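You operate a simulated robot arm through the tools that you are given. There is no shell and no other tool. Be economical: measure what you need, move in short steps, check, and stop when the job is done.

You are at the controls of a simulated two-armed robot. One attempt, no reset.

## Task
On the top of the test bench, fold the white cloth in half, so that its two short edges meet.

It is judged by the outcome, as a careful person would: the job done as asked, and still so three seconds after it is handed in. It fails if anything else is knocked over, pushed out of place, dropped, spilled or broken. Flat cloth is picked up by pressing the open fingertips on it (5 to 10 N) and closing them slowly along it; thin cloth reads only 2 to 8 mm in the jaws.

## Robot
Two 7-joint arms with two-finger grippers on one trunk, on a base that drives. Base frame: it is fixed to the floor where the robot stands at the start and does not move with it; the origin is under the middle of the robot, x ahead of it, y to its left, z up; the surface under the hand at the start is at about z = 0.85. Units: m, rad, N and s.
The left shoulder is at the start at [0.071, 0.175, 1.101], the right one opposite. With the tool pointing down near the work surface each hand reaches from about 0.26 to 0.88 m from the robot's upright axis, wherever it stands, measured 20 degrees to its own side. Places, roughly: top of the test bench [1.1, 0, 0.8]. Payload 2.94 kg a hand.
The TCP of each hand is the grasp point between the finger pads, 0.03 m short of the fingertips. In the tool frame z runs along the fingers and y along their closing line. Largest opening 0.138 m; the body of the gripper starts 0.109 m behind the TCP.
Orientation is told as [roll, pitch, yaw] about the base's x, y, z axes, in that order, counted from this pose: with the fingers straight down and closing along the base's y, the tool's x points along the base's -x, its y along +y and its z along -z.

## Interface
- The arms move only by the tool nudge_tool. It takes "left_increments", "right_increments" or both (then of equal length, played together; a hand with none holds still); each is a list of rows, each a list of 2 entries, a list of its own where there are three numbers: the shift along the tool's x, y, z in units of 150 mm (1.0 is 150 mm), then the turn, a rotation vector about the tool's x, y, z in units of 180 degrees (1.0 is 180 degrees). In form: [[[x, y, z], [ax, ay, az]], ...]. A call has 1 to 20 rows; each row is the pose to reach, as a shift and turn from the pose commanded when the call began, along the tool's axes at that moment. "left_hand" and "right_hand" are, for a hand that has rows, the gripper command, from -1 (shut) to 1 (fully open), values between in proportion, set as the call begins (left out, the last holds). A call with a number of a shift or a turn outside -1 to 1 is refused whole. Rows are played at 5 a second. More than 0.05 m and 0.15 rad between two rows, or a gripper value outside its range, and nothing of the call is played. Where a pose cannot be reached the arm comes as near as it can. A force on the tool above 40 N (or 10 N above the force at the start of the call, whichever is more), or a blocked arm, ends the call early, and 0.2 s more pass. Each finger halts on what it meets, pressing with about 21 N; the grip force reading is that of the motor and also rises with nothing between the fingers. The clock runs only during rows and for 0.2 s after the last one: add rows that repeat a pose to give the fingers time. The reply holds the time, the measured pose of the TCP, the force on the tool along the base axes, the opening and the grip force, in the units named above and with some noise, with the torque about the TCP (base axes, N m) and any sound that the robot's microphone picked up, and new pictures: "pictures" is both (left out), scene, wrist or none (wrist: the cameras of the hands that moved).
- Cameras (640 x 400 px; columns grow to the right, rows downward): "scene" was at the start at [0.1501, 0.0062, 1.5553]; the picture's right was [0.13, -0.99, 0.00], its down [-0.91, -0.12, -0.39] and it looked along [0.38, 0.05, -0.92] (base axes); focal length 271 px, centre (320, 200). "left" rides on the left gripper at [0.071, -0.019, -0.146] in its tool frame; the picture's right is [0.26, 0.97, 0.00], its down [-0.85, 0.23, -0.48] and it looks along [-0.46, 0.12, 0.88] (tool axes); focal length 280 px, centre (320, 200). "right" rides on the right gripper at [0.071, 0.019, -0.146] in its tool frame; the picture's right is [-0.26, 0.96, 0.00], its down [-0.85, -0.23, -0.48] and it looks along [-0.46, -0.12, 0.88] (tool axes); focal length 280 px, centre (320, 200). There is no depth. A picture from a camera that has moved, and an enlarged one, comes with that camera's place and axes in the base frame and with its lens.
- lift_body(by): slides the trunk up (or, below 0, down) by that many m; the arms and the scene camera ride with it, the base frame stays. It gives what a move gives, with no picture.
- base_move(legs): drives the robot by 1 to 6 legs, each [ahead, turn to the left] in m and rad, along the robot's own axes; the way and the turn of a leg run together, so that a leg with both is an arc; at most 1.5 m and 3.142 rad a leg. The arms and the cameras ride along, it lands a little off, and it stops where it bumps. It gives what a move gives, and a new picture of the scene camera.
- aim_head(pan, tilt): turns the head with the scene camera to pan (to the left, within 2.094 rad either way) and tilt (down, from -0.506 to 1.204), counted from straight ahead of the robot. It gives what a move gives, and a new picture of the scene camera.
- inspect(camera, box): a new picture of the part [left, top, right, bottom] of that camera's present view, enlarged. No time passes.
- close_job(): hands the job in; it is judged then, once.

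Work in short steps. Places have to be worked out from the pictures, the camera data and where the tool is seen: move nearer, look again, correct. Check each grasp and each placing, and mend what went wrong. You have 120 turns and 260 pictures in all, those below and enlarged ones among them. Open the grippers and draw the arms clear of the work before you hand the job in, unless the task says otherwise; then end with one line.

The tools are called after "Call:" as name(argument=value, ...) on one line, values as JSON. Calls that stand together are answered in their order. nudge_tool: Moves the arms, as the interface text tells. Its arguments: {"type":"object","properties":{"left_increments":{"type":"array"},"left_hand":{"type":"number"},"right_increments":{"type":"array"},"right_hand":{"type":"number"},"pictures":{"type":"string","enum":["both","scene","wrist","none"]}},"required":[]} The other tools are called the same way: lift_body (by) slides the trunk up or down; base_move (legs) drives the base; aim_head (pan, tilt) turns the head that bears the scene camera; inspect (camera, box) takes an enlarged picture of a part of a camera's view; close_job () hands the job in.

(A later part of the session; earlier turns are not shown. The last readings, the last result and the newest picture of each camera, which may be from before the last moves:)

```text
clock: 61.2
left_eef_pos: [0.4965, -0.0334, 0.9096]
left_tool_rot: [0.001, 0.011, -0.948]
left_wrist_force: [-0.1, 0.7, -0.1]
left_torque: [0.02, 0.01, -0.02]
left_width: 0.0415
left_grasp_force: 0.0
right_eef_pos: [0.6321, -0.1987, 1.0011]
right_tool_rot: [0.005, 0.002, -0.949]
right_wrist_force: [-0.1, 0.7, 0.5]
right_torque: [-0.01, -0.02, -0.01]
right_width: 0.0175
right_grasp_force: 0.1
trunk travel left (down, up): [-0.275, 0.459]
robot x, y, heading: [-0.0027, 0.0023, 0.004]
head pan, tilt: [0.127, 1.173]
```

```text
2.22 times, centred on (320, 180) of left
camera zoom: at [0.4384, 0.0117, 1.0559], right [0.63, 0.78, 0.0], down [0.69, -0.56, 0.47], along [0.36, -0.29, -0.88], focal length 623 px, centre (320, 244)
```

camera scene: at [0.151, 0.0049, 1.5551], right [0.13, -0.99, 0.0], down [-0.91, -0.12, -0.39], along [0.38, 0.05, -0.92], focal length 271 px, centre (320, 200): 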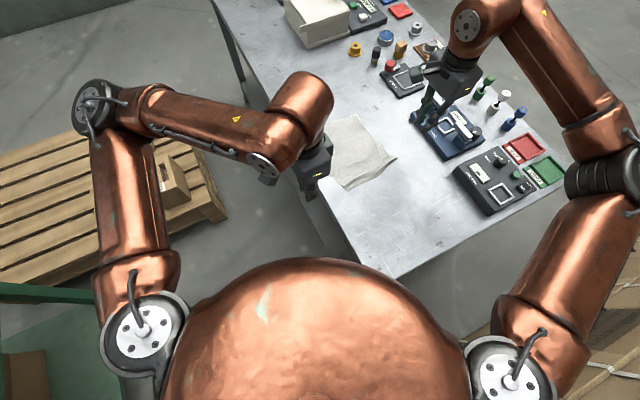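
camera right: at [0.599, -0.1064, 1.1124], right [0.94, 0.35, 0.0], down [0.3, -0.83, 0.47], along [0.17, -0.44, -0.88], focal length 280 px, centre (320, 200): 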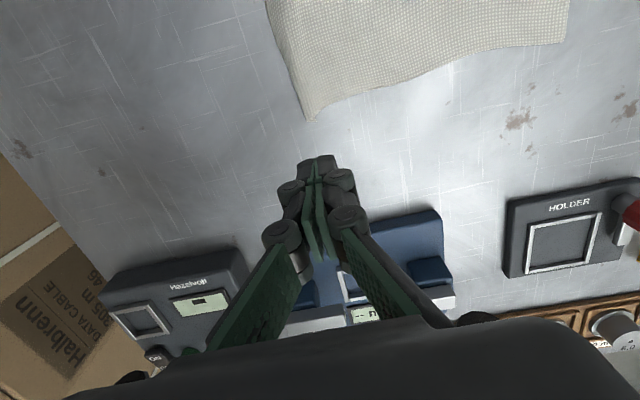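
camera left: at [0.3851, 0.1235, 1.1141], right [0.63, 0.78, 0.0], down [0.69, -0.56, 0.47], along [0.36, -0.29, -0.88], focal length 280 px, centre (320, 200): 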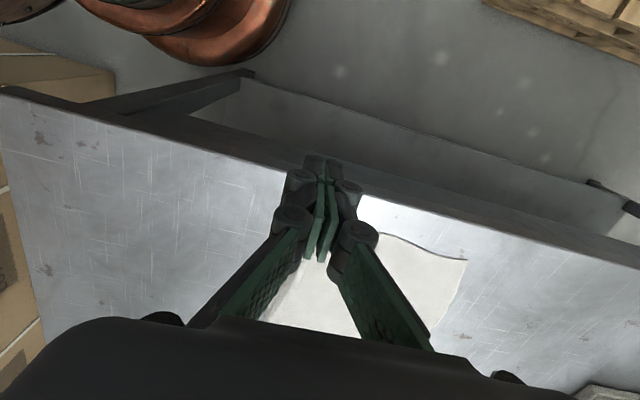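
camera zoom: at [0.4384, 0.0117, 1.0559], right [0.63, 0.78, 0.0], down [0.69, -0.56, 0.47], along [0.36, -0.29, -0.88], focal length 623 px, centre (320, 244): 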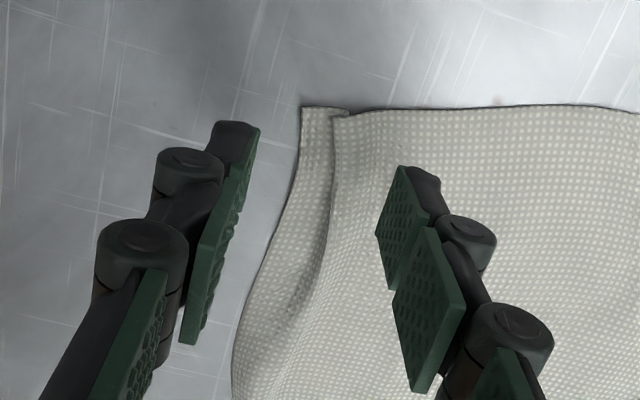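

The pleat stays, but it is minor. I now go to the far edge AB, raising the hands and moving over it with narrow openings.

Call:
nudge_tool(left_increments=[[[0, 0, -0.2], [0, 0, 0]], [[0, 0.2, -0.35], [0, 0, 0]], [[0.01, 0.45, -0.35], [0, 0, 0]], [[0.02, 0.7, -0.35], [0, 0, 0]], [[0.03, 0.95, -0.35], [0, 0, 0]]], right_increments=[[[0, 0.15, 0], [0, 0, 0]], [[0, 0.35, 0], [0, 0, 0]], [[0.05, 0.55, 0], [0, 0, 0]], [[0.1, 0.75, 0], [0, 0, 0]], [[0.2, 0.95, 0], [0, 0, 0]]], left_hand=-0.74, right_hand=-0.74, pictures="none")

Call:
nudge_tool(left_increments=[[[0, 0.2, 0], [0, 0, 0]], [[0.01, 0.455, 0], [0, 0, 0]], [[0.01, 0.455, 0.2], [0, 0, 0]], [[0.01, 0.455, 0.35], [0, 0, 0]], [[0.01, 0.455, 0.35], [0, 0, 0]]], right_increments=[[[0.1, 0.2, 0], [0, 0, 0]], [[0.227, 0.367, 0.1], [0, 0, 0]], [[0.227, 0.367, 0.35], [0, 0, 0]], [[0.227, 0.367, 0.6], [0, 0, 0]], [[0.227, 0.367, 0.61], [0, 0, 0]]], pictures="both")

```text
clock: 62.4
left_eef_pos: [0.6096, 0.0562, 0.9633]
left_tool_rot: [-0.001, 0.009, -0.947]
left_wrist_force: [0.4, 0.0, -0.5]
left_torque: [-0.06, 0.02, 0.01]
left_width: 0.0178
left_grasp_force: 0.0
right_eef_pos: [0.7321, -0.0887, 0.9993]
right_tool_rot: [0.002, -0.001, -0.95]
right_wrist_force: [1.0, 1.1, -0.7]
right_torque: [-0.05, 0.0, -0.05]
right_width: 0.0179
right_grasp_force: 0.0
trunk travel left (down, up): [-0.275, 0.459]
robot x, y, heading: [-0.0002, -0.0004, 0.002]
head pan, tilt: [0.127, 1.173]
```

```text
clock: 63.6
left_eef_pos: [0.6645, 0.0961, 0.9084]
left_tool_rot: [0.001, 0.009, -0.945]
left_wrist_force: [0.4, -0.6, 0.2]
left_torque: [0.01, -0.01, 0.0]
left_width: 0.0179
left_grasp_force: 0.0
right_eef_pos: [0.755, -0.0323, 0.9097]
right_tool_rot: [0.005, 0.0, -0.953]
right_wrist_force: [0.5, -0.2, 0.2]
right_torque: [0.03, 0.02, 0.0]
right_width: 0.018
right_grasp_force: 0.1
trunk travel left (down, up): [-0.275, 0.459]
robot x, y, heading: [0.0011, 0.0006, -0.004]
head pan, tilt: [0.127, 1.173]
camera scene: at [0.1529, 0.0059, 1.5553], right [0.13, -0.99, 0.0], down [-0.92, -0.12, -0.39], along [0.38, 0.05, -0.92], focal length 271 px, centre (320, 200)
camera right: at [0.7301, 0.0351, 1.0543], right [0.94, 0.35, 0.0], down [0.3, -0.83, 0.47], along [0.17, -0.44, -0.88], focal length 280 px, centre (320, 200)
camera left: at [0.6079, 0.1408, 1.0544], right [0.63, 0.78, 0.0], down [0.69, -0.56, 0.47], along [0.36, -0.29, -0.88], focal length 280 px, centre (320, 200)
```

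scene: 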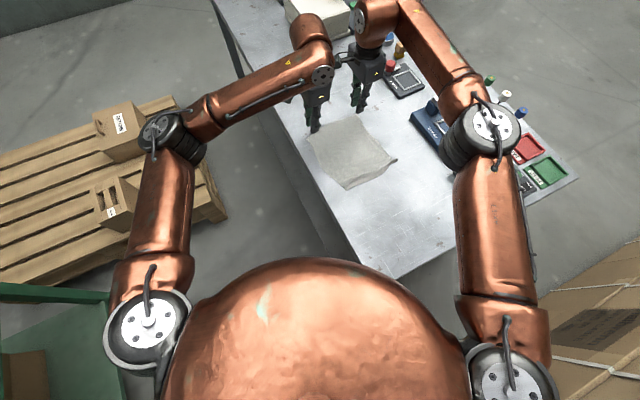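
right: 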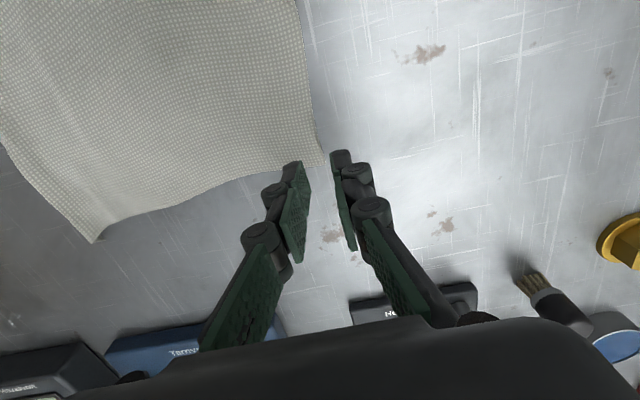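
left: 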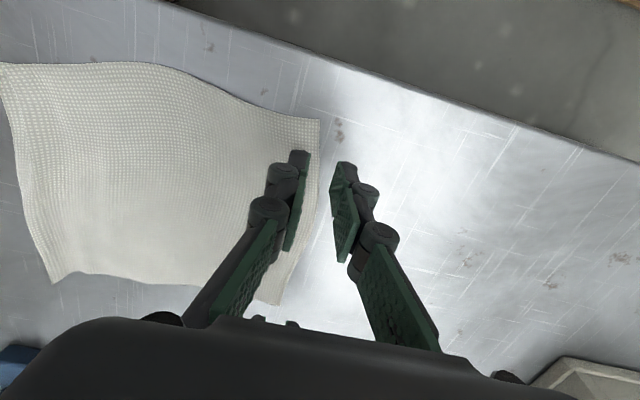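

The view is clear: A(0.640,0.115), B(0.761,-0.037), D(0.481,-0.026), C(0.592,-0.179). I fine-tune both hands onto AB (inner fingers 1 cm inside) and descend close.

Call:
nudge_tool(left_increments=[[[0.06, -0.03, 0], [0, 0, 0]], [[0.113, -0.06, 0], [0, 0, 0]], [[0.113, -0.06, 0.07], [0, 0, 0]], [[0.113, -0.06, 0.136], [0, 0, 0]], [[0.113, -0.06, 0.136], [0, 0, 0]]], right_increments=[[[0.02, 0.004, 0], [0, 0, 0]], [[0.047, 0.004, 0], [0, 0, 0]], [[0.047, 0.004, 0.07], [0, 0, 0]], [[0.047, 0.004, 0.145], [0, 0, 0]], [[0.047, 0.004, 0.145], [0, 0, 0]]], pictures="none")

Call:
inspect(camera="left", box=[220, 100, 420, 250])

Call:
inspect(camera="right", box=[220, 100, 420, 250])

```text
clock: 64.8
left_eef_pos: [0.6455, 0.1046, 0.8892]
left_tool_rot: [0.0, 0.008, -0.946]
left_wrist_force: [0.6, 0.3, 0.4]
left_torque: [-0.04, -0.01, -0.03]
left_width: 0.0181
left_grasp_force: 0.1
right_eef_pos: [0.7508, -0.0264, 0.8884]
right_tool_rot: [0.004, 0.001, -0.951]
right_wrist_force: [0.7, 0.1, -0.6]
right_torque: [0.03, -0.04, 0.02]
right_width: 0.0183
right_grasp_force: 0.1
trunk travel left (down, up): [-0.275, 0.459]
robot x, y, heading: [-0.0002, 0.0036, -0.0]
head pan, tilt: [0.127, 1.173]
```

```text
2.67 times, centred on (320, 175) of left
camera zoom: at [0.5885, 0.15, 1.0361], right [0.63, 0.78, 0.0], down [0.69, -0.56, 0.47], along [0.37, -0.29, -0.88], focal length 748 px, centre (320, 267)
```

zoom: 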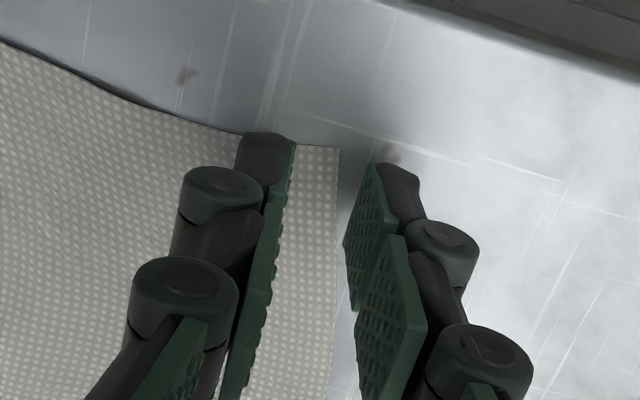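

```text
2.67 times, centred on (320, 175) of right
camera zoom: at [0.7253, 0.0415, 1.0337], right [0.94, 0.35, 0.0], down [0.3, -0.83, 0.47], along [0.17, -0.44, -0.88], focal length 748 px, centre (320, 267)
```

zoom: 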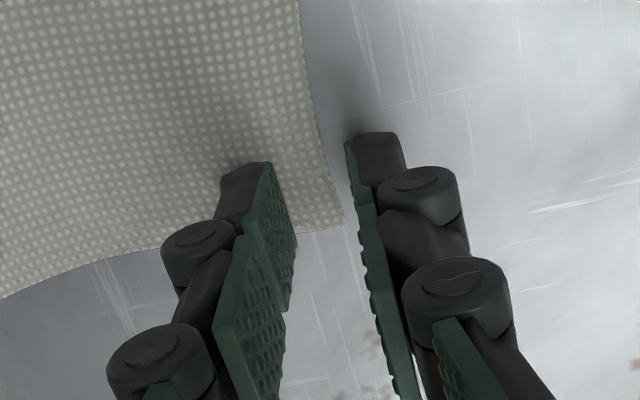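

Both are aligned on a clean edge. I press gently.

Call:
nudge_tool(left_increments=[[[0, 0, 0.03], [0, 0, 0]], [[0, 0, 0.055], [0, 0, 0]], [[0, 0, 0.063], [0, 0, 0]], [[0, 0, 0.063], [0, 0, 0]]], right_increments=[[[0, 0, 0.03], [0, 0, 0]], [[0, 0, 0.05], [0, 0, 0]], [[0, 0, 0.06], [0, 0, 0]], [[0, 0, 0.06], [0, 0, 0]]], pictures="none")

```text
clock: 65.8
left_eef_pos: [0.6445, 0.1046, 0.8796]
left_tool_rot: [0.0, 0.007, -0.947]
left_wrist_force: [0.1, 0.8, 0.1]
left_torque: [-0.01, -0.02, -0.02]
left_width: 0.018
left_grasp_force: 0.0
right_eef_pos: [0.7509, -0.0263, 0.8813]
right_tool_rot: [0.007, -0.001, -0.952]
right_wrist_force: [0.4, -0.1, 4.4]
right_torque: [-0.06, 0.06, 0.01]
right_width: 0.0174
right_grasp_force: 0.1
trunk travel left (down, up): [-0.275, 0.459]
robot x, y, heading: [0.0004, -0.0014, 0.003]
head pan, tilt: [0.127, 1.173]
```

Call:
nudge_tool(left_increments=[[[0, 0, 0.008], [0, 0, 0]], [[0, 0, 0.016], [0, 0, 0]], [[0, 0, 0.016], [0, 0, 0]]], right_increments=[[[0, 0, 0.003], [0, 0, 0]], [[0, 0, 0.005], [0, 0, 0]], [[0, 0, 0.005], [0, 0, 0]]], pictures="none")

```text
clock: 66.6
left_eef_pos: [0.6439, 0.1036, 0.88]
left_tool_rot: [0.004, 0.008, -0.946]
left_wrist_force: [-1.6, -1.3, 14.3]
left_torque: [-0.15, 0.2, -0.03]
left_width: 0.017
left_grasp_force: 0.1
right_eef_pos: [0.7516, -0.0272, 0.8792]
right_tool_rot: [0.006, 0.0, -0.951]
right_wrist_force: [0.8, -0.2, 5.2]
right_torque: [-0.09, 0.02, 0.02]
right_width: 0.0168
right_grasp_force: 0.0
trunk travel left (down, up): [-0.275, 0.459]
robot x, y, heading: [0.0008, -0.0027, 0.005]
head pan, tilt: [0.127, 1.173]
```

Contact is good (left 14 N, right 5 N). I close slowly in two steps.

Call:
nudge_tool(left_increments=[[[0, 0, -0.003], [0, 0, 0]], [[0, 0, -0.003], [0, 0, 0]]], right_increments=[[[0, 0, 0.003], [0, 0, 0]], [[0, 0, 0.003], [0, 0, 0]]], left_hand=-0.87, right_hand=-0.87, pictures="none")

Call:
nudge_tool(left_increments=[[[0, 0, 0], [0, 0, 0]], [[0, 0, 0], [0, 0, 0]], [[0, 0, 0], [0, 0, 0]]], right_increments=[[[0, 0, 0], [0, 0, 0]], [[0, 0, 0], [0, 0, 0]], [[0, 0, 0], [0, 0, 0]]], left_hand=-1, right_hand=-1, pictures="none")

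Call:
inspect(camera="left", box=[220, 100, 420, 250])

Call:
inspect(camera="right", box=[220, 100, 420, 250])

```text
clock: 67.2
left_eef_pos: [0.6444, 0.1041, 0.879]
left_tool_rot: [0.001, 0.008, -0.944]
left_wrist_force: [-1.9, -2.3, 13.2]
left_torque: [-0.11, 0.09, -0.02]
left_width: 0.0095
left_grasp_force: 0.8
right_eef_pos: [0.7501, -0.0259, 0.8779]
right_tool_rot: [0.006, 0.001, -0.953]
right_wrist_force: [0.0, 0.1, 4.1]
right_torque: [-0.03, -0.01, 0.01]
right_width: 0.0084
right_grasp_force: 0.2
trunk travel left (down, up): [-0.275, 0.459]
robot x, y, heading: [-0.0012, 0.0001, -0.003]
head pan, tilt: [0.127, 1.173]
```

```text
clock: 68.0
left_eef_pos: [0.6453, 0.1047, 0.8786]
left_tool_rot: [-0.001, 0.008, -0.946]
left_wrist_force: [1.8, 0.0, 2.3]
left_torque: [0.14, -0.19, -0.02]
left_width: 0.0014
left_grasp_force: 16.8
right_eef_pos: [0.7515, -0.0255, 0.8791]
right_tool_rot: [0.004, 0.0, -0.95]
right_wrist_force: [-0.2, 0.3, 0.5]
right_torque: [0.02, -0.01, 0.02]
right_width: 0.0
right_grasp_force: 20.7
trunk travel left (down, up): [-0.275, 0.459]
robot x, y, heading: [-0.0025, -0.0041, 0.003]
head pan, tilt: [0.127, 1.173]
```

```text
2.67 times, centred on (320, 175) of left
camera zoom: at [0.588, 0.1493, 1.0246], right [0.63, 0.78, 0.0], down [0.69, -0.56, 0.47], along [0.37, -0.29, -0.88], focal length 748 px, centre (320, 267)
```

zoom: 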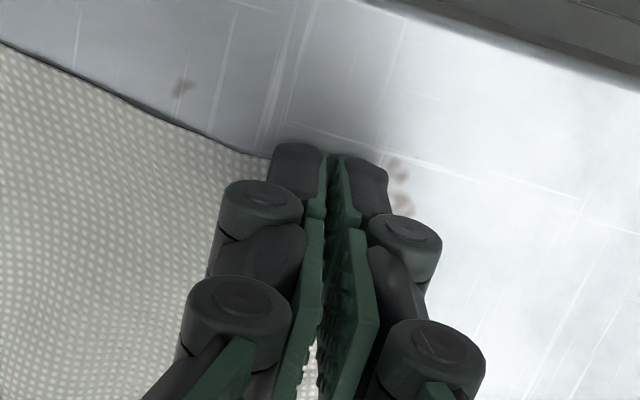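

```text
2.67 times, centred on (320, 175) of right
camera zoom: at [0.7252, 0.042, 1.0237], right [0.94, 0.35, 0.0], down [0.3, -0.83, 0.47], along [0.17, -0.44, -0.88], focal length 748 px, centre (320, 267)
```

zoom: 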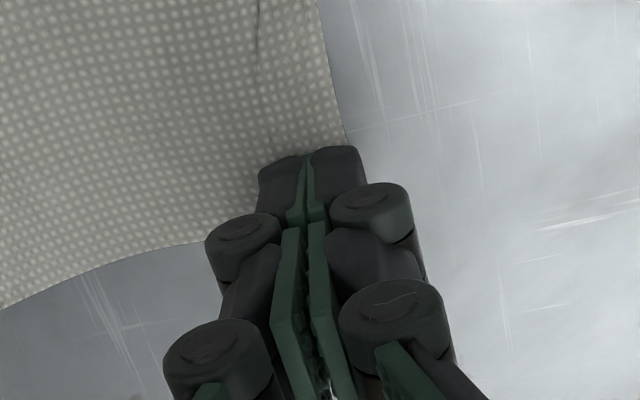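

The left grabbed, but the right closed on top of the cloth, with the edge now at e≈0.604. I lift the right slightly, reopen to 2.2 cm centred on that edge, and lower again.

Call:
nudge_tool(right_increments=[[[0, 0, -0.07], [0, 0, 0]], [[0, 0.05, -0.07], [0, 0, 0]], [[0, 0.065, -0.07], [0, 0, 0]], [[0, 0.065, -0.05], [0, 0, 0]], [[0, 0.065, -0.05], [0, 0, 0]]], right_hand=-0.68, pictures="none")

Call:
inspect(camera="right", box=[220, 100, 420, 250])

```text
clock: 69.2
left_eef_pos: [0.6448, 0.1049, 0.8791]
left_tool_rot: [0.0, 0.01, -0.946]
left_wrist_force: [-1.3, 0.3, 6.1]
left_torque: [-0.04, 0.05, 0.01]
left_width: 0.003
left_grasp_force: 27.0
right_eef_pos: [0.7595, -0.0208, 0.8858]
right_tool_rot: [0.006, 0.0, -0.951]
right_wrist_force: [-0.1, 0.5, 0.4]
right_torque: [-0.06, 0.03, 0.0]
right_width: 0.0222
right_grasp_force: 0.1
trunk travel left (down, up): [-0.275, 0.459]
robot x, y, heading: [0.003, 0.001, -0.007]
head pan, tilt: [0.127, 1.173]
```

```text
2.67 times, centred on (320, 175) of right
camera zoom: at [0.7339, 0.0475, 1.031], right [0.94, 0.35, 0.0], down [0.3, -0.83, 0.47], along [0.17, -0.44, -0.88], focal length 748 px, centre (320, 267)
```

zoom: 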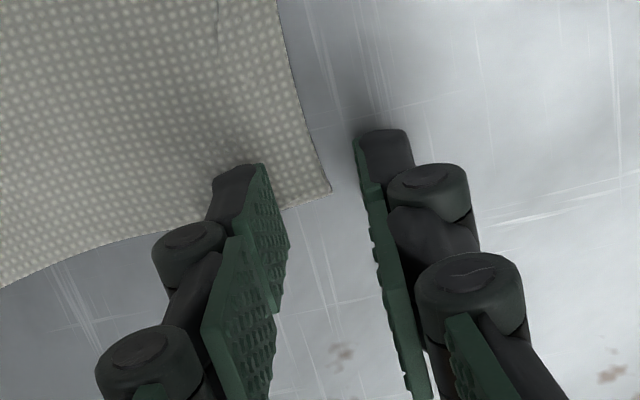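

B has moved a bit, so I shift 5 mm inward along the edge and 4 mm outward, and press.

Call:
nudge_tool(right_increments=[[[0.033, 0.027, 0], [0, 0, 0]], [[0.033, 0.027, 0.03], [0, 0, 0]], [[0.033, 0.027, 0.05], [0, 0, 0]], [[0.033, 0.027, 0.056], [0, 0, 0]], [[0.033, 0.027, 0.056], [0, 0, 0]]], pictures="none")

```text
clock: 70.4
left_eef_pos: [0.6443, 0.1036, 0.8811]
left_tool_rot: [0.001, 0.009, -0.946]
left_wrist_force: [0.4, 0.0, 1.4]
left_torque: [0.01, 0.04, 0.03]
left_width: 0.0023
left_grasp_force: 18.4
right_eef_pos: [0.7585, -0.0128, 0.8804]
right_tool_rot: [0.008, -0.001, -0.951]
right_wrist_force: [-1.9, -1.0, 18.0]
right_torque: [-0.25, 0.33, 0.0]
right_width: 0.0217
right_grasp_force: 0.1
trunk travel left (down, up): [-0.275, 0.459]
robot x, y, heading: [-0.0017, 0.0028, -0.001]
head pan, tilt: [0.127, 1.173]
```

The right presses 18 N, so I ease slightly and close in steps.

Call:
nudge_tool(right_increments=[[[0, 0, -0.004], [0, 0, 0]], [[0, 0, -0.004], [0, 0, 0]]], right_hand=-0.82, pictures="none")

Call:
nudge_tool(right_increments=[[[0, 0, 0], [0, 0, 0]], [[0, 0, 0], [0, 0, 0]], [[0, 0, 0], [0, 0, 0]]], right_hand=-1, pictures="none")

Call:
inspect(camera="right", box=[220, 100, 420, 250])

```text
clock: 71.0
left_eef_pos: [0.645, 0.104, 0.8804]
left_tool_rot: [0.002, 0.007, -0.946]
left_wrist_force: [0.5, -0.1, 0.8]
left_torque: [-0.02, -0.01, 0.01]
left_width: 0.0033
left_grasp_force: 18.2
right_eef_pos: [0.7584, -0.0146, 0.8794]
right_tool_rot: [0.006, 0.001, -0.952]
right_wrist_force: [-1.7, -1.5, 14.2]
right_torque: [-0.16, 0.19, -0.01]
right_width: 0.0118
right_grasp_force: 0.0
trunk travel left (down, up): [-0.275, 0.459]
robot x, y, heading: [0.0029, 0.0005, 0.001]
head pan, tilt: [0.127, 1.173]
```

```text
clock: 71.8
left_eef_pos: [0.6449, 0.1049, 0.8798]
left_tool_rot: [0.003, 0.008, -0.945]
left_wrist_force: [0.1, 0.3, 1.5]
left_torque: [-0.07, 0.08, -0.03]
left_width: 0.0036
left_grasp_force: 21.2
right_eef_pos: [0.7597, -0.0143, 0.8779]
right_tool_rot: [0.005, -0.002, -0.951]
right_wrist_force: [-1.1, -1.3, 2.7]
right_torque: [-0.01, 0.01, 0.03]
right_width: 0.0001
right_grasp_force: 21.0
trunk travel left (down, up): [-0.275, 0.459]
robot x, y, heading: [0.001, 0.0011, -0.004]
head pan, tilt: [0.127, 1.173]
```

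```text
2.67 times, centred on (320, 175) of right
camera zoom: at [0.7337, 0.0543, 1.023], right [0.94, 0.35, 0.0], down [0.3, -0.83, 0.47], along [0.17, -0.44, -0.88], focal length 748 px, centre (320, 267)
```

zoom: 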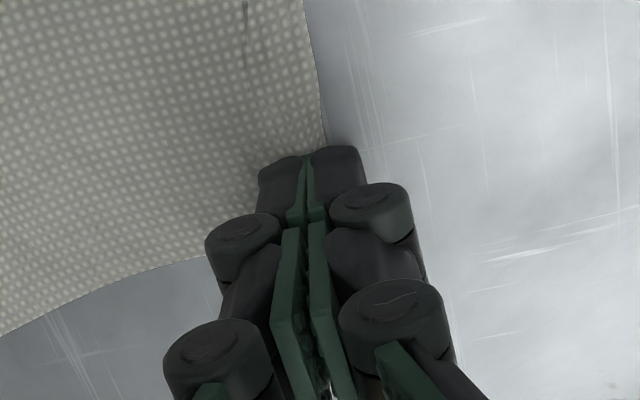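

It missed again because only the inner finger bears. I reopen to 2.6 cm, centred on the edge, with a 3° tilt to lower the outer finger for a balanced press.

Call:
nudge_tool(right_increments=[[[0, 0, -0.06], [0, 0, 0]], [[0, 0.03, -0.06], [0, 0, 0]], [[0, 0.044, -0.06], [0.0167, 0, 0]], [[0, 0.044, -0.03], [0.0167, 0, 0]], [[0, 0.044, -0.03], [0.0167, 0, 0]]], right_hand=-0.62, pictures="none")

Call:
inspect(camera="right", box=[220, 100, 420, 250])

```text
clock: 73.0
left_eef_pos: [0.6456, 0.1049, 0.8785]
left_tool_rot: [0.002, 0.01, -0.946]
left_wrist_force: [-0.2, -0.1, 4.2]
left_torque: [-0.07, -0.04, 0.0]
left_width: 0.0015
left_grasp_force: 17.4
right_eef_pos: [0.7644, -0.0099, 0.8831]
right_tool_rot: [-0.051, 0.0, -0.952]
right_wrist_force: [-0.2, -0.5, -0.1]
right_torque: [-0.03, -0.02, 0.03]
right_width: 0.0261
right_grasp_force: 0.0
trunk travel left (down, up): [-0.275, 0.459]
robot x, y, heading: [-0.002, 0.001, -0.002]
head pan, tilt: [0.127, 1.173]
```

```text
2.67 times, centred on (320, 175) of right
camera zoom: at [0.7451, 0.0629, 1.0269], right [0.94, 0.35, -0.05], down [0.32, -0.81, 0.49], along [0.13, -0.47, -0.87], focal length 748 px, centre (320, 267)
```

zoom: 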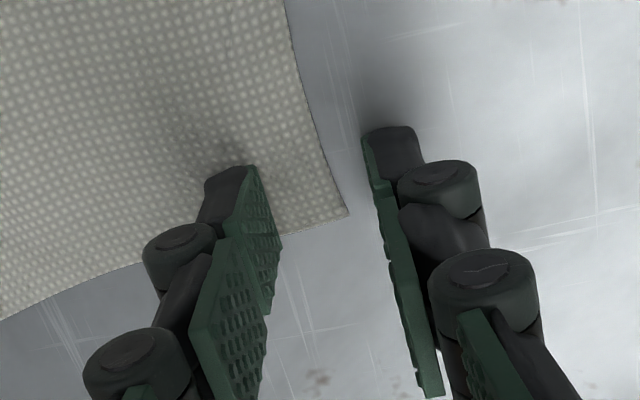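

Straddled well. I press and read the balance.

Call:
nudge_tool(right_increments=[[[0, 0, 0.015], [0, 0, 0]], [[0, 0, 0.028], [0, 0, 0]], [[0, 0, 0.034], [0, 0, 0]], [[0, 0, 0.034], [0, 0, 0]]], pictures="none")

```text
clock: 74.0
left_eef_pos: [0.6437, 0.1048, 0.8782]
left_tool_rot: [0.0, 0.009, -0.946]
left_wrist_force: [0.6, -0.5, 0.4]
left_torque: [0.01, 0.01, 0.01]
left_width: 0.0035
left_grasp_force: 18.6
right_eef_pos: [0.7646, -0.0113, 0.8809]
right_tool_rot: [-0.043, 0.0, -0.952]
right_wrist_force: [3.1, 1.2, 15.4]
right_torque: [0.17, -0.27, -0.03]
right_width: 0.0263
right_grasp_force: 0.1
trunk travel left (down, up): [-0.275, 0.459]
robot x, y, heading: [0.0006, -0.0018, -0.001]
head pan, tilt: [0.127, 1.173]
```

Now the outer tip bears, so I take back about 1.3° of tilt and close in steps.

Call:
nudge_tool(right_increments=[[[0, -0.004, 0], [-0.0075, 0, 0]], [[0, -0.004, 0], [-0.0075, 0, 0]]], pictures="none")

Call:
nudge_tool(right_increments=[[[0, 0, 0], [0, 0, 0]], [[0, 0, 0], [0, 0, 0]]], right_hand=-0.78, pictures="none")

Call:
inspect(camera="right", box=[220, 100, 420, 250])

```text
clock: 74.6
left_eef_pos: [0.6431, 0.1041, 0.8797]
left_tool_rot: [0.004, 0.008, -0.945]
left_wrist_force: [0.6, -0.1, 0.0]
left_torque: [-0.01, 0.0, -0.02]
left_width: 0.0042
left_grasp_force: 19.9
right_eef_pos: [0.7628, -0.0118, 0.8804]
right_tool_rot: [-0.022, -0.001, -0.953]
right_wrist_force: [-0.5, -3.0, 20.0]
right_torque: [-0.27, 0.22, 0.03]
right_width: 0.0269
right_grasp_force: 0.0
trunk travel left (down, up): [-0.275, 0.459]
robot x, y, heading: [-0.0006, -0.0023, -0.003]
head pan, tilt: [0.127, 1.173]
```

```text
clock: 75.2
left_eef_pos: [0.6435, 0.103, 0.8797]
left_tool_rot: [0.002, 0.008, -0.945]
left_wrist_force: [0.1, 1.3, 1.4]
left_torque: [-0.11, -0.01, 0.01]
left_width: 0.0005
left_grasp_force: 17.4
right_eef_pos: [0.764, -0.0102, 0.8792]
right_tool_rot: [-0.024, 0.0, -0.953]
right_wrist_force: [-1.8, -1.2, 19.6]
right_torque: [-0.25, 0.27, 0.01]
right_width: 0.0147
right_grasp_force: 0.1
trunk travel left (down, up): [-0.275, 0.459]
robot x, y, heading: [-0.0046, -0.0017, 0.0]
head pan, tilt: [0.127, 1.173]
```

```text
2.67 times, centred on (320, 175) of right
camera zoom: at [0.7408, 0.0595, 1.0239], right [0.94, 0.35, -0.02], down [0.31, -0.82, 0.48], along [0.15, -0.46, -0.88], focal length 748 px, centre (320, 267)
```

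zoom: 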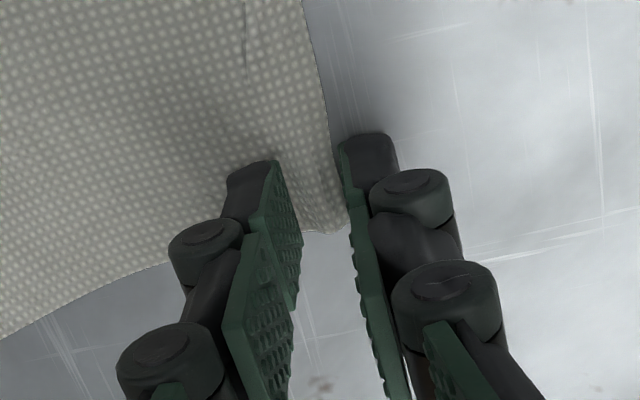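

The edge is meeting the outer finger and starting to buckle up. I add 0.7° of tilt to bring the outer tip down, and continue closing.

Call:
nudge_tool(right_increments=[[[0, 0.002, 0], [0.004, 0, 0]], [[0, 0.002, 0], [0.004, 0, 0]]], right_hand=-0.88, pictures="none")

Call:
inspect(camera="right", box=[220, 100, 420, 250])

Call:
nudge_tool(right_increments=[[[0, 0, 0], [0, 0, 0]], [[0, 0, 0], [0, 0, 0]], [[0, 0, 0], [0, 0, 0]]], right_hand=-1, pictures="none")

Call:
inspect(camera="right", box=[220, 100, 420, 250])

```text
clock: 75.8
left_eef_pos: [0.6448, 0.1047, 0.88]
left_tool_rot: [0.002, 0.009, -0.945]
left_wrist_force: [1.1, -0.1, -1.0]
left_torque: [-0.01, 0.0, -0.01]
left_width: 0.0037
left_grasp_force: 19.9
right_eef_pos: [0.7642, -0.0113, 0.8787]
right_tool_rot: [-0.036, 0.0, -0.951]
right_wrist_force: [0.6, -1.0, 15.8]
right_torque: [-0.17, 0.12, 0.02]
right_width: 0.007
right_grasp_force: 0.0
trunk travel left (down, up): [-0.275, 0.459]
robot x, y, heading: [0.0033, -0.0009, -0.002]
head pan, tilt: [0.127, 1.173]
```

```text
2.67 times, centred on (320, 175) of right
camera zoom: at [0.7428, 0.0608, 1.0227], right [0.94, 0.35, -0.03], down [0.32, -0.82, 0.48], along [0.14, -0.46, -0.87], focal length 748 px, centre (320, 267)
```

zoom: 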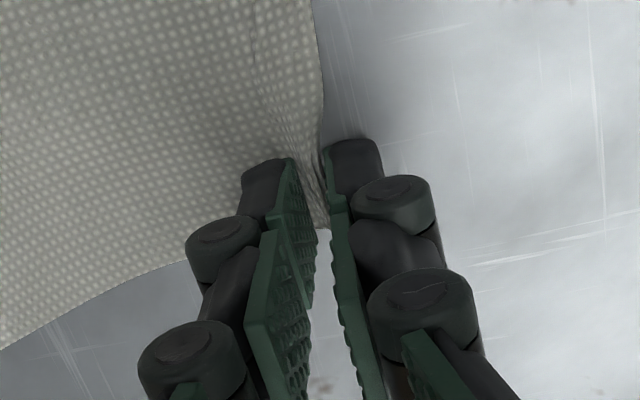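

```text
clock: 76.6
left_eef_pos: [0.6436, 0.1047, 0.8796]
left_tool_rot: [0.003, 0.009, -0.945]
left_wrist_force: [-1.9, -0.1, 6.2]
left_torque: [-0.08, 0.06, 0.0]
left_width: 0.0008
left_grasp_force: 19.9
right_eef_pos: [0.7646, -0.013, 0.8778]
right_tool_rot: [-0.035, 0.001, -0.951]
right_wrist_force: [0.3, 0.6, 6.2]
right_torque: [0.13, -0.04, 0.02]
right_width: 0.0011
right_grasp_force: 16.9
trunk travel left (down, up): [-0.275, 0.459]
robot x, y, heading: [0.0007, -0.0007, 0.0]
head pan, tilt: [0.127, 1.173]
```

```text
2.67 times, centred on (320, 175) of right
camera zoom: at [0.7432, 0.061, 1.0223], right [0.94, 0.35, -0.03], down [0.32, -0.82, 0.48], along [0.14, -0.46, -0.87], focal length 748 px, centre (320, 267)
```

zoom: 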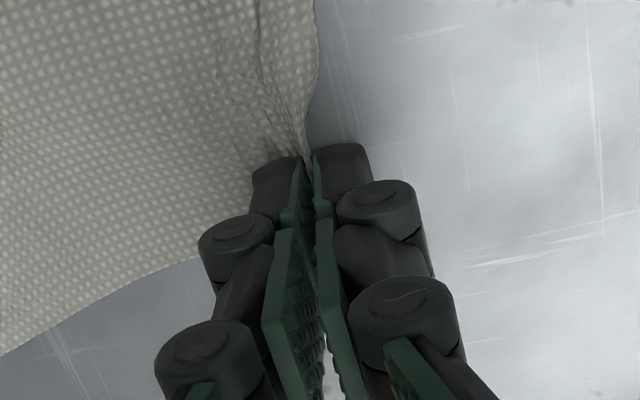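

Both have the edge now. I lift 5 cm, moving slightly back towards DC, and check.

Call:
nudge_tool(left_increments=[[[0, 0, -0.1], [0, 0, 0]], [[0, -0.04, -0.2], [0, 0, 0]], [[0, -0.1, -0.3], [0, 0, 0]], [[0, -0.15, -0.35], [0, 0, 0]], [[0, -0.15, -0.35], [0, 0, 0]]], right_increments=[[[0, 0, -0.1], [-0.01, 0, 0]], [[0, -0.04, -0.2], [-0.01, 0, 0]], [[0, -0.1, -0.3], [-0.01, 0, 0]], [[0, -0.15, -0.35], [-0.01, 0, 0]], [[0, -0.15, -0.35], [-0.01, 0, 0]]])

Call:
inspect(camera="scene", box=[290, 80, 430, 190])

```text
clock: 77.8
left_eef_pos: [0.6271, 0.0908, 0.9309]
left_tool_rot: [-0.001, 0.007, -0.947]
left_wrist_force: [0.2, -0.6, -1.0]
left_torque: [-0.02, -0.01, -0.03]
left_width: 0.0023
left_grasp_force: 18.2
right_eef_pos: [0.7489, -0.0225, 0.9321]
right_tool_rot: [-0.006, 0.001, -0.952]
right_wrist_force: [0.1, -0.6, 0.4]
right_torque: [-0.01, -0.03, 0.0]
right_width: 0.0033
right_grasp_force: 18.2
trunk travel left (down, up): [-0.275, 0.459]
robot x, y, heading: [-0.0007, -0.0006, -0.0]
head pan, tilt: [0.127, 1.173]
camera scene: at [0.1502, 0.0065, 1.5553], right [0.13, -0.99, 0.0], down [-0.91, -0.12, -0.39], along [0.38, 0.05, -0.92], focal length 271 px, centre (320, 200)
camera right: at [0.724, 0.047, 1.0766], right [0.94, 0.35, -0.01], down [0.31, -0.82, 0.48], along [0.16, -0.45, -0.88], focal length 280 px, centre (320, 200)
camera left: at [0.5704, 0.1356, 1.0768], right [0.63, 0.78, 0.0], down [0.69, -0.56, 0.47], along [0.37, -0.29, -0.88], focal length 280 px, centre (320, 200)
```

scene: 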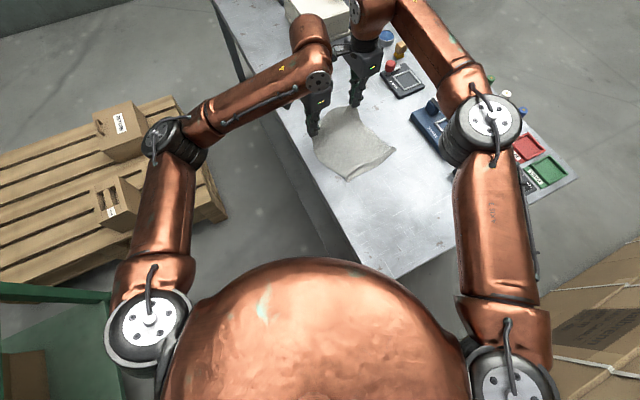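
right: 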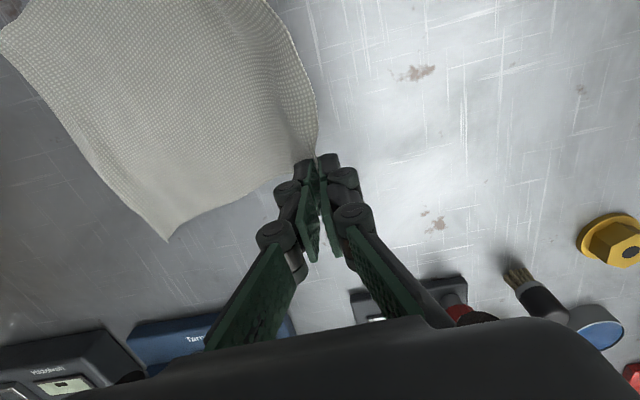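
left: 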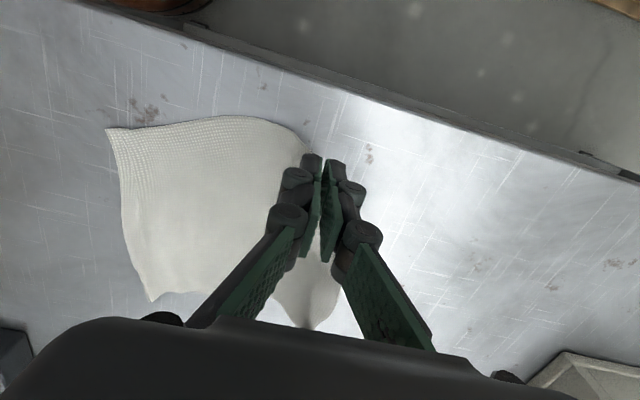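

```text
3.64 times, centred on (360, 135) of scene
camera zoom: at [0.1502, 0.0065, 1.5553], right [0.13, -0.99, 0.0], down [-0.91, -0.12, -0.39], along [0.38, 0.05, -0.92], focal length 984 px, centre (174, 436)
```

zoom: 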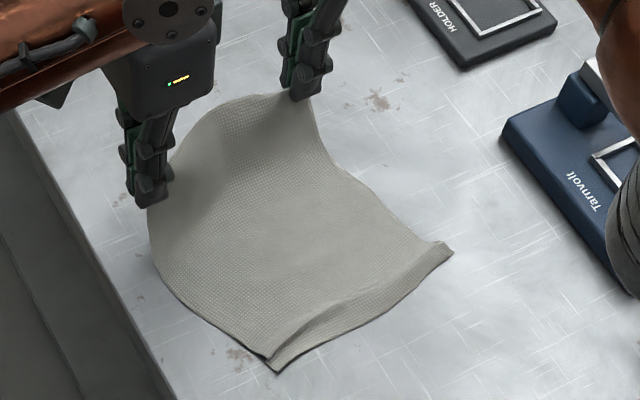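

Both corners are held cleanly. The cloth has rotated slightly: now D(0.507,-0.031), C(0.639,-0.166). I move to the mid-fold pose above the half line.

Call:
nudge_tool(left_increments=[[[-0.02, -0.08, -0.08], [0, 0, 0]], [[-0.04, -0.16, -0.16], [0, 0, 0]], [[-0.06, -0.24, -0.22], [0, 0, 0]], [[-0.08, -0.32, -0.27], [0, 0, 0]], [[-0.1, -0.4, -0.3], [0, 0, 0]], [[-0.1, -0.4, -0.3], [0, 0, 0]]], right_increments=[[[-0.02, -0.09, -0.08], [0, 0, 0]], [[-0.04, -0.18, -0.16], [0, 0, 0]], [[-0.06, -0.27, -0.22], [0, 0, 0]], [[-0.08, -0.36, -0.27], [0, 0, 0]], [[-0.1, -0.453, -0.3], [0, 0, 0]], [[-0.1, -0.453, -0.3], [0, 0, 0]]], pictures="wrist")

Call:
inspect(camera="scene", box=[290, 80, 430, 190])

```text
clock: 79.2
left_eef_pos: [0.5871, 0.0439, 0.9762]
left_tool_rot: [0.0, 0.01, -0.944]
left_wrist_force: [0.3, 0.1, -0.5]
left_torque: [-0.01, 0.05, 0.0]
left_width: 0.0036
left_grasp_force: 27.6
right_eef_pos: [0.7011, -0.076, 0.9758]
right_tool_rot: [-0.006, -0.001, -0.95]
right_wrist_force: [0.0, -1.3, 2.2]
right_torque: [0.04, 0.08, -0.01]
right_width: 0.0009
right_grasp_force: 19.8
trunk travel left (down, up): [-0.275, 0.459]
robot x, y, heading: [0.0033, -0.004, -0.004]
head pan, tilt: [0.127, 1.173]
camera right: at [0.6761, -0.0053, 1.1206], right [0.94, 0.35, -0.01], down [0.31, -0.82, 0.48], along [0.16, -0.45, -0.88], focal length 280 px, centre (320, 200)
camera left: at [0.531, 0.0882, 1.1224], right [0.63, 0.78, 0.0], down [0.69, -0.56, 0.47], along [0.37, -0.29, -0.88], focal length 280 px, centre (320, 200)
```

right: 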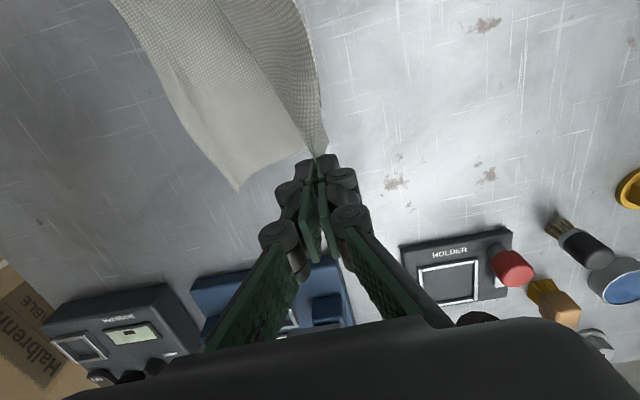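
left: 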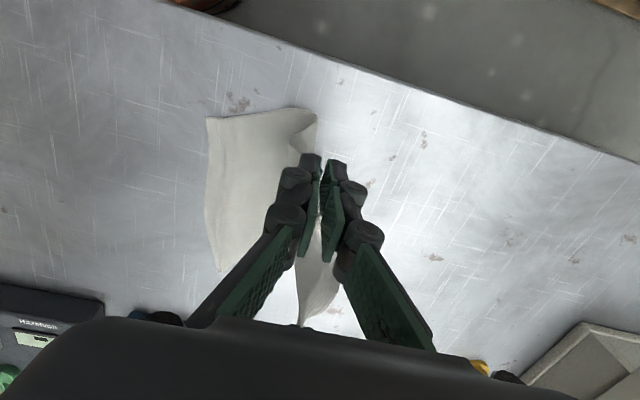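

```text
3.64 times, centred on (360, 135) of scene
camera zoom: at [0.1505, 0.0068, 1.5552], right [0.13, -0.99, 0.0], down [-0.91, -0.12, -0.39], along [0.38, 0.05, -0.92], focal length 984 px, centre (174, 436)
```

zoom: 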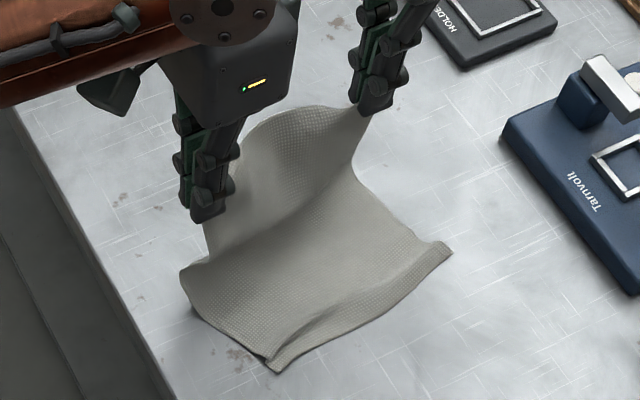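

Going well. I lay it over: 9.4 cm along with a small sideways correction, descending to just above the lower layer.

Call:
nudge_tool(left_increments=[[[-0.02, -0.1, 0.02], [0, 0, 0]], [[-0.05, -0.2, 0.06], [0, 0, 0]], [[-0.07, -0.3, 0.11], [0, 0, 0]], [[-0.1, -0.4, 0.18], [0, 0, 0]], [[-0.12, -0.49, 0.26], [0, 0, 0]], [[-0.14, -0.56, 0.34], [0, 0, 0]], [[-0.155, -0.61, 0.42], [0, 0, 0]], [[-0.155, -0.627, 0.5], [0, 0, 0]], [[-0.155, -0.627, 0.55], [0, 0, 0]], [[-0.155, -0.627, 0.55], [0, 0, 0]]], right_increments=[[[-0.02, -0.1, 0.02], [0, 0, 0]], [[-0.05, -0.2, 0.06], [0, 0, 0]], [[-0.07, -0.3, 0.11], [0, 0, 0]], [[-0.1, -0.4, 0.18], [0, 0, 0]], [[-0.12, -0.49, 0.26], [0, 0, 0]], [[-0.14, -0.56, 0.34], [0, 0, 0]], [[-0.155, -0.61, 0.42], [0, 0, 0]], [[-0.155, -0.62, 0.5], [0, 0, 0]], [[-0.155, -0.62, 0.55], [0, 0, 0]], [[-0.155, -0.62, 0.55], [0, 0, 0]]], pictures="wrist")

Call:
inspect(camera="scene", box=[290, 90, 430, 200])

```text
clock: 81.4
left_eef_pos: [0.5241, -0.0303, 0.8925]
left_tool_rot: [0.001, 0.008, -0.946]
left_wrist_force: [-0.5, 0.5, 1.4]
left_torque: [0.0, 0.02, -0.01]
left_width: 0.0012
left_grasp_force: 17.4
right_eef_pos: [0.6388, -0.1485, 0.8942]
right_tool_rot: [-0.004, 0.001, -0.952]
right_wrist_force: [0.3, -0.7, 0.1]
right_torque: [0.0, -0.04, 0.0]
right_width: 0.0011
right_grasp_force: 16.6
trunk travel left (down, up): [-0.275, 0.459]
robot x, y, heading: [-0.0032, -0.0019, 0.0]
head pan, tilt: [0.127, 1.173]
camera right: at [0.6143, -0.0786, 1.0388], right [0.94, 0.35, -0.01], down [0.31, -0.82, 0.48], along [0.16, -0.45, -0.88], focal length 280 px, centre (320, 200)
camera left: at [0.467, 0.0145, 1.0388], right [0.63, 0.78, 0.0], down [0.69, -0.56, 0.47], along [0.37, -0.29, -0.88], focal length 280 px, centre (320, 200)
```

right: 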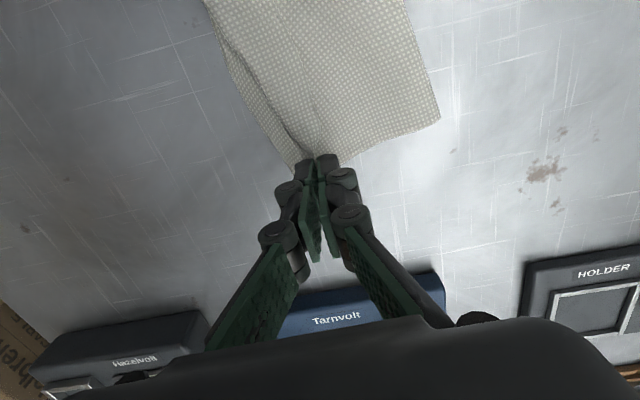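
left: 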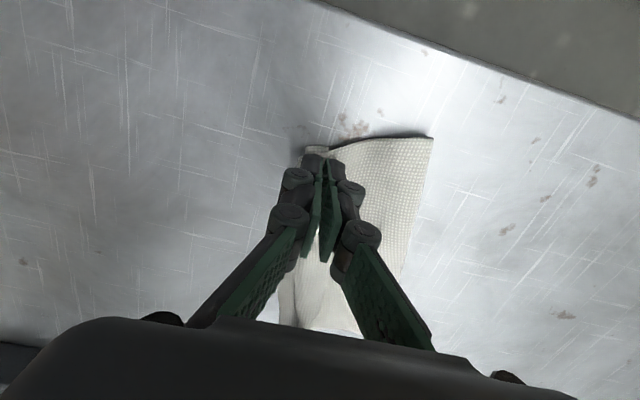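

```text
3.64 times, centred on (360, 145) of scene
camera zoom: at [0.15, 0.006, 1.5553], right [0.13, -0.99, 0.0], down [-0.91, -0.12, -0.39], along [0.38, 0.05, -0.92], focal length 984 px, centre (174, 400)
```

zoom: 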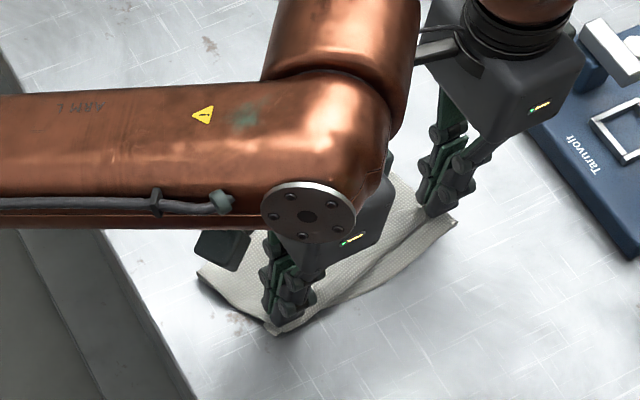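

The edges are essentially stacked. I lower the last 8 mm gently.

Call:
nudge_tool(left_increments=[[[0, 0, 0.03], [0, 0, 0]], [[0, 0, 0.055], [0, 0, 0]], [[0, 0, 0.055], [0, 0, 0]]], right_increments=[[[0, 0, 0.03], [0, 0, 0]], [[0, 0, 0.062], [0, 0, 0]], [[0, 0, 0.062], [0, 0, 0]]], pictures="none")

Call:
inspect(camera="left", box=[230, 110, 450, 275])

Call:
inspect(camera="right", box=[200, 60, 440, 240])

```text
clock: 82.2
left_eef_pos: [0.5247, -0.0301, 0.8837]
left_tool_rot: [-0.001, 0.011, -0.947]
left_wrist_force: [0.5, -0.7, 1.8]
left_torque: [0.02, -0.02, 0.02]
left_width: 0.0017
left_grasp_force: 22.4
right_eef_pos: [0.6392, -0.1471, 0.8854]
right_tool_rot: [-0.003, 0.001, -0.951]
right_wrist_force: [0.4, -0.2, 0.6]
right_torque: [0.01, -0.03, -0.01]
right_width: 0.0032
right_grasp_force: 17.8
trunk travel left (down, up): [-0.275, 0.459]
robot x, y, heading: [-0.0036, 0.0007, 0.001]
head pan, tilt: [0.127, 1.173]
```

```text
2.42 times, centred on (340, 192) of left
camera zoom: at [0.4676, 0.0148, 1.0302], right [0.63, 0.78, 0.0], down [0.69, -0.56, 0.47], along [0.37, -0.29, -0.88], focal length 680 px, centre (272, 218)
```

zoom: 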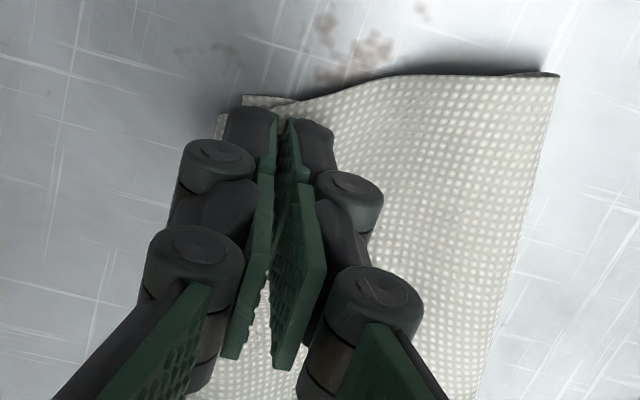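

```text
2.22 times, centred on (320, 150) of right
camera zoom: at [0.6141, -0.0781, 1.0297], right [0.94, 0.35, -0.01], down [0.31, -0.82, 0.48], along [0.16, -0.45, -0.88], focal length 623 px, centre (320, 311)
```

zoom: 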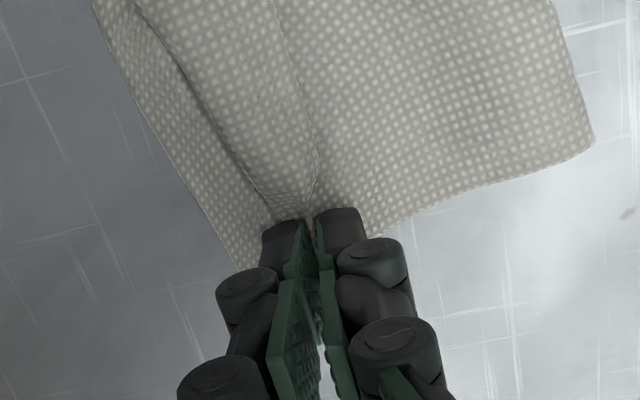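

The flap already leans towards DC. I release with a small opening while rising slowly.

Call:
nudge_tool(left_increments=[[[0, 0, 0], [0, 0, 0]], [[0, 0, -0.02], [0, 0, 0]], [[0, 0, -0.06], [0, 0, 0]], [[0, 0, -0.15], [0, 0, 0]], [[0, 0, -0.35], [0, 0, 0]], [[0, 0, -0.6], [0, 0, 0]], [[0.2, 0, -0.7], [0, 0, 0]], [[0.5, 0, -0.7], [0, 0, 0]], [[0.8, 0, -0.7], [0, 0, 0]], [[0.8, 0, -0.7], [0, 0, 0]]], right_increments=[[[0, 0, 0], [0, 0, 0]], [[0, 0, -0.02], [0, 0, 0]], [[0, 0, -0.06], [0, 0, 0]], [[0, 0, -0.15], [0, 0, 0]], [[0, 0, -0.35], [0, 0, 0]], [[0, 0, -0.6], [0, 0, 0]], [[-0.1, 0, -0.7], [0, 0, 0]], [[-0.2, 0, -0.7], [0, 0, 0]], [[-0.3, 0, -0.7], [0, 0, 0]], [[-0.3, 0, -0.7], [0, 0, 0]]], left_hand=-0.7, right_hand=-0.7, pictures="scene")

Call:
inspect(camera="scene", box=[310, 110, 410, 190])

Call:
inspect(camera="right", box=[180, 0, 460, 180])

```text
clock: 84.4
left_eef_pos: [0.4556, 0.0667, 0.9905]
left_tool_rot: [0.0, 0.01, -0.946]
left_wrist_force: [-0.6, -0.5, -0.9]
left_torque: [0.01, 0.03, -0.01]
left_width: 0.0207
left_grasp_force: 0.1
right_eef_pos: [0.6665, -0.1852, 0.9889]
right_tool_rot: [-0.006, 0.002, -0.951]
right_wrist_force: [0.8, 0.5, -0.3]
right_torque: [0.03, -0.01, -0.04]
right_width: 0.0208
right_grasp_force: 0.1
trunk travel left (down, up): [-0.275, 0.459]
robot x, y, heading: [0.0013, 0.0003, 0.002]
head pan, tilt: [0.127, 1.173]
camera scene: at [0.1508, 0.0052, 1.5552], right [0.13, -0.99, 0.0], down [-0.91, -0.12, -0.39], along [0.38, 0.05, -0.92], focal length 271 px, centre (320, 200)
```

scene: 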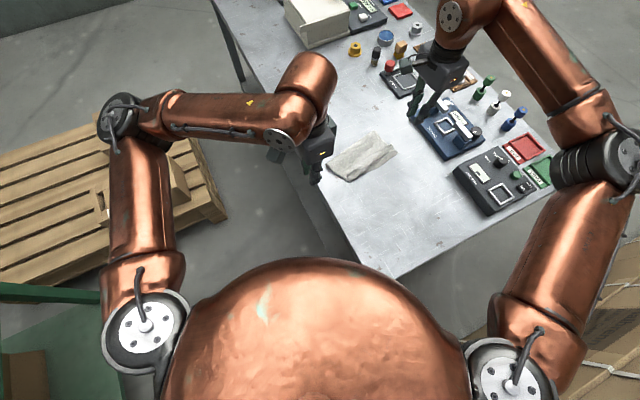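

```text
5.00 times, centred on (360, 150) of scene
camera zoom: at [0.1508, 0.0052, 1.5552], right [0.13, -0.99, 0.0], down [-0.91, -0.12, -0.39], along [0.38, 0.05, -0.92], focal length 1354 px, centre (120, 450)
```

zoom: 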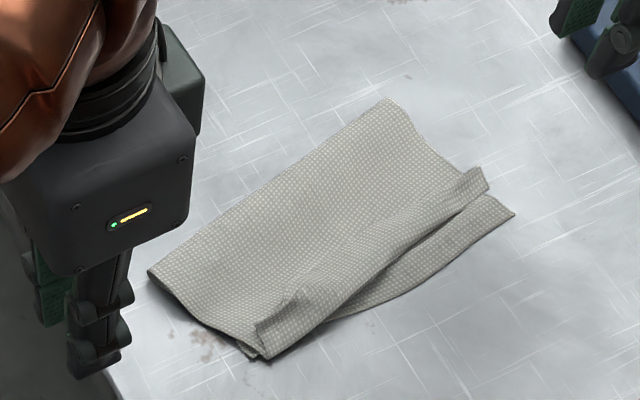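

```text
2.22 times, centred on (320, 90) of right
camera zoom: at [0.6424, -0.1159, 1.134], right [0.94, 0.35, -0.01], down [0.31, -0.82, 0.48], along [0.16, -0.45, -0.88], focal length 623 px, centre (320, 444)
```

zoom: 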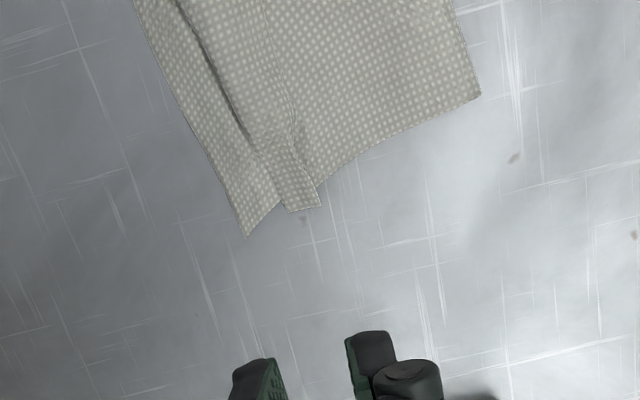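

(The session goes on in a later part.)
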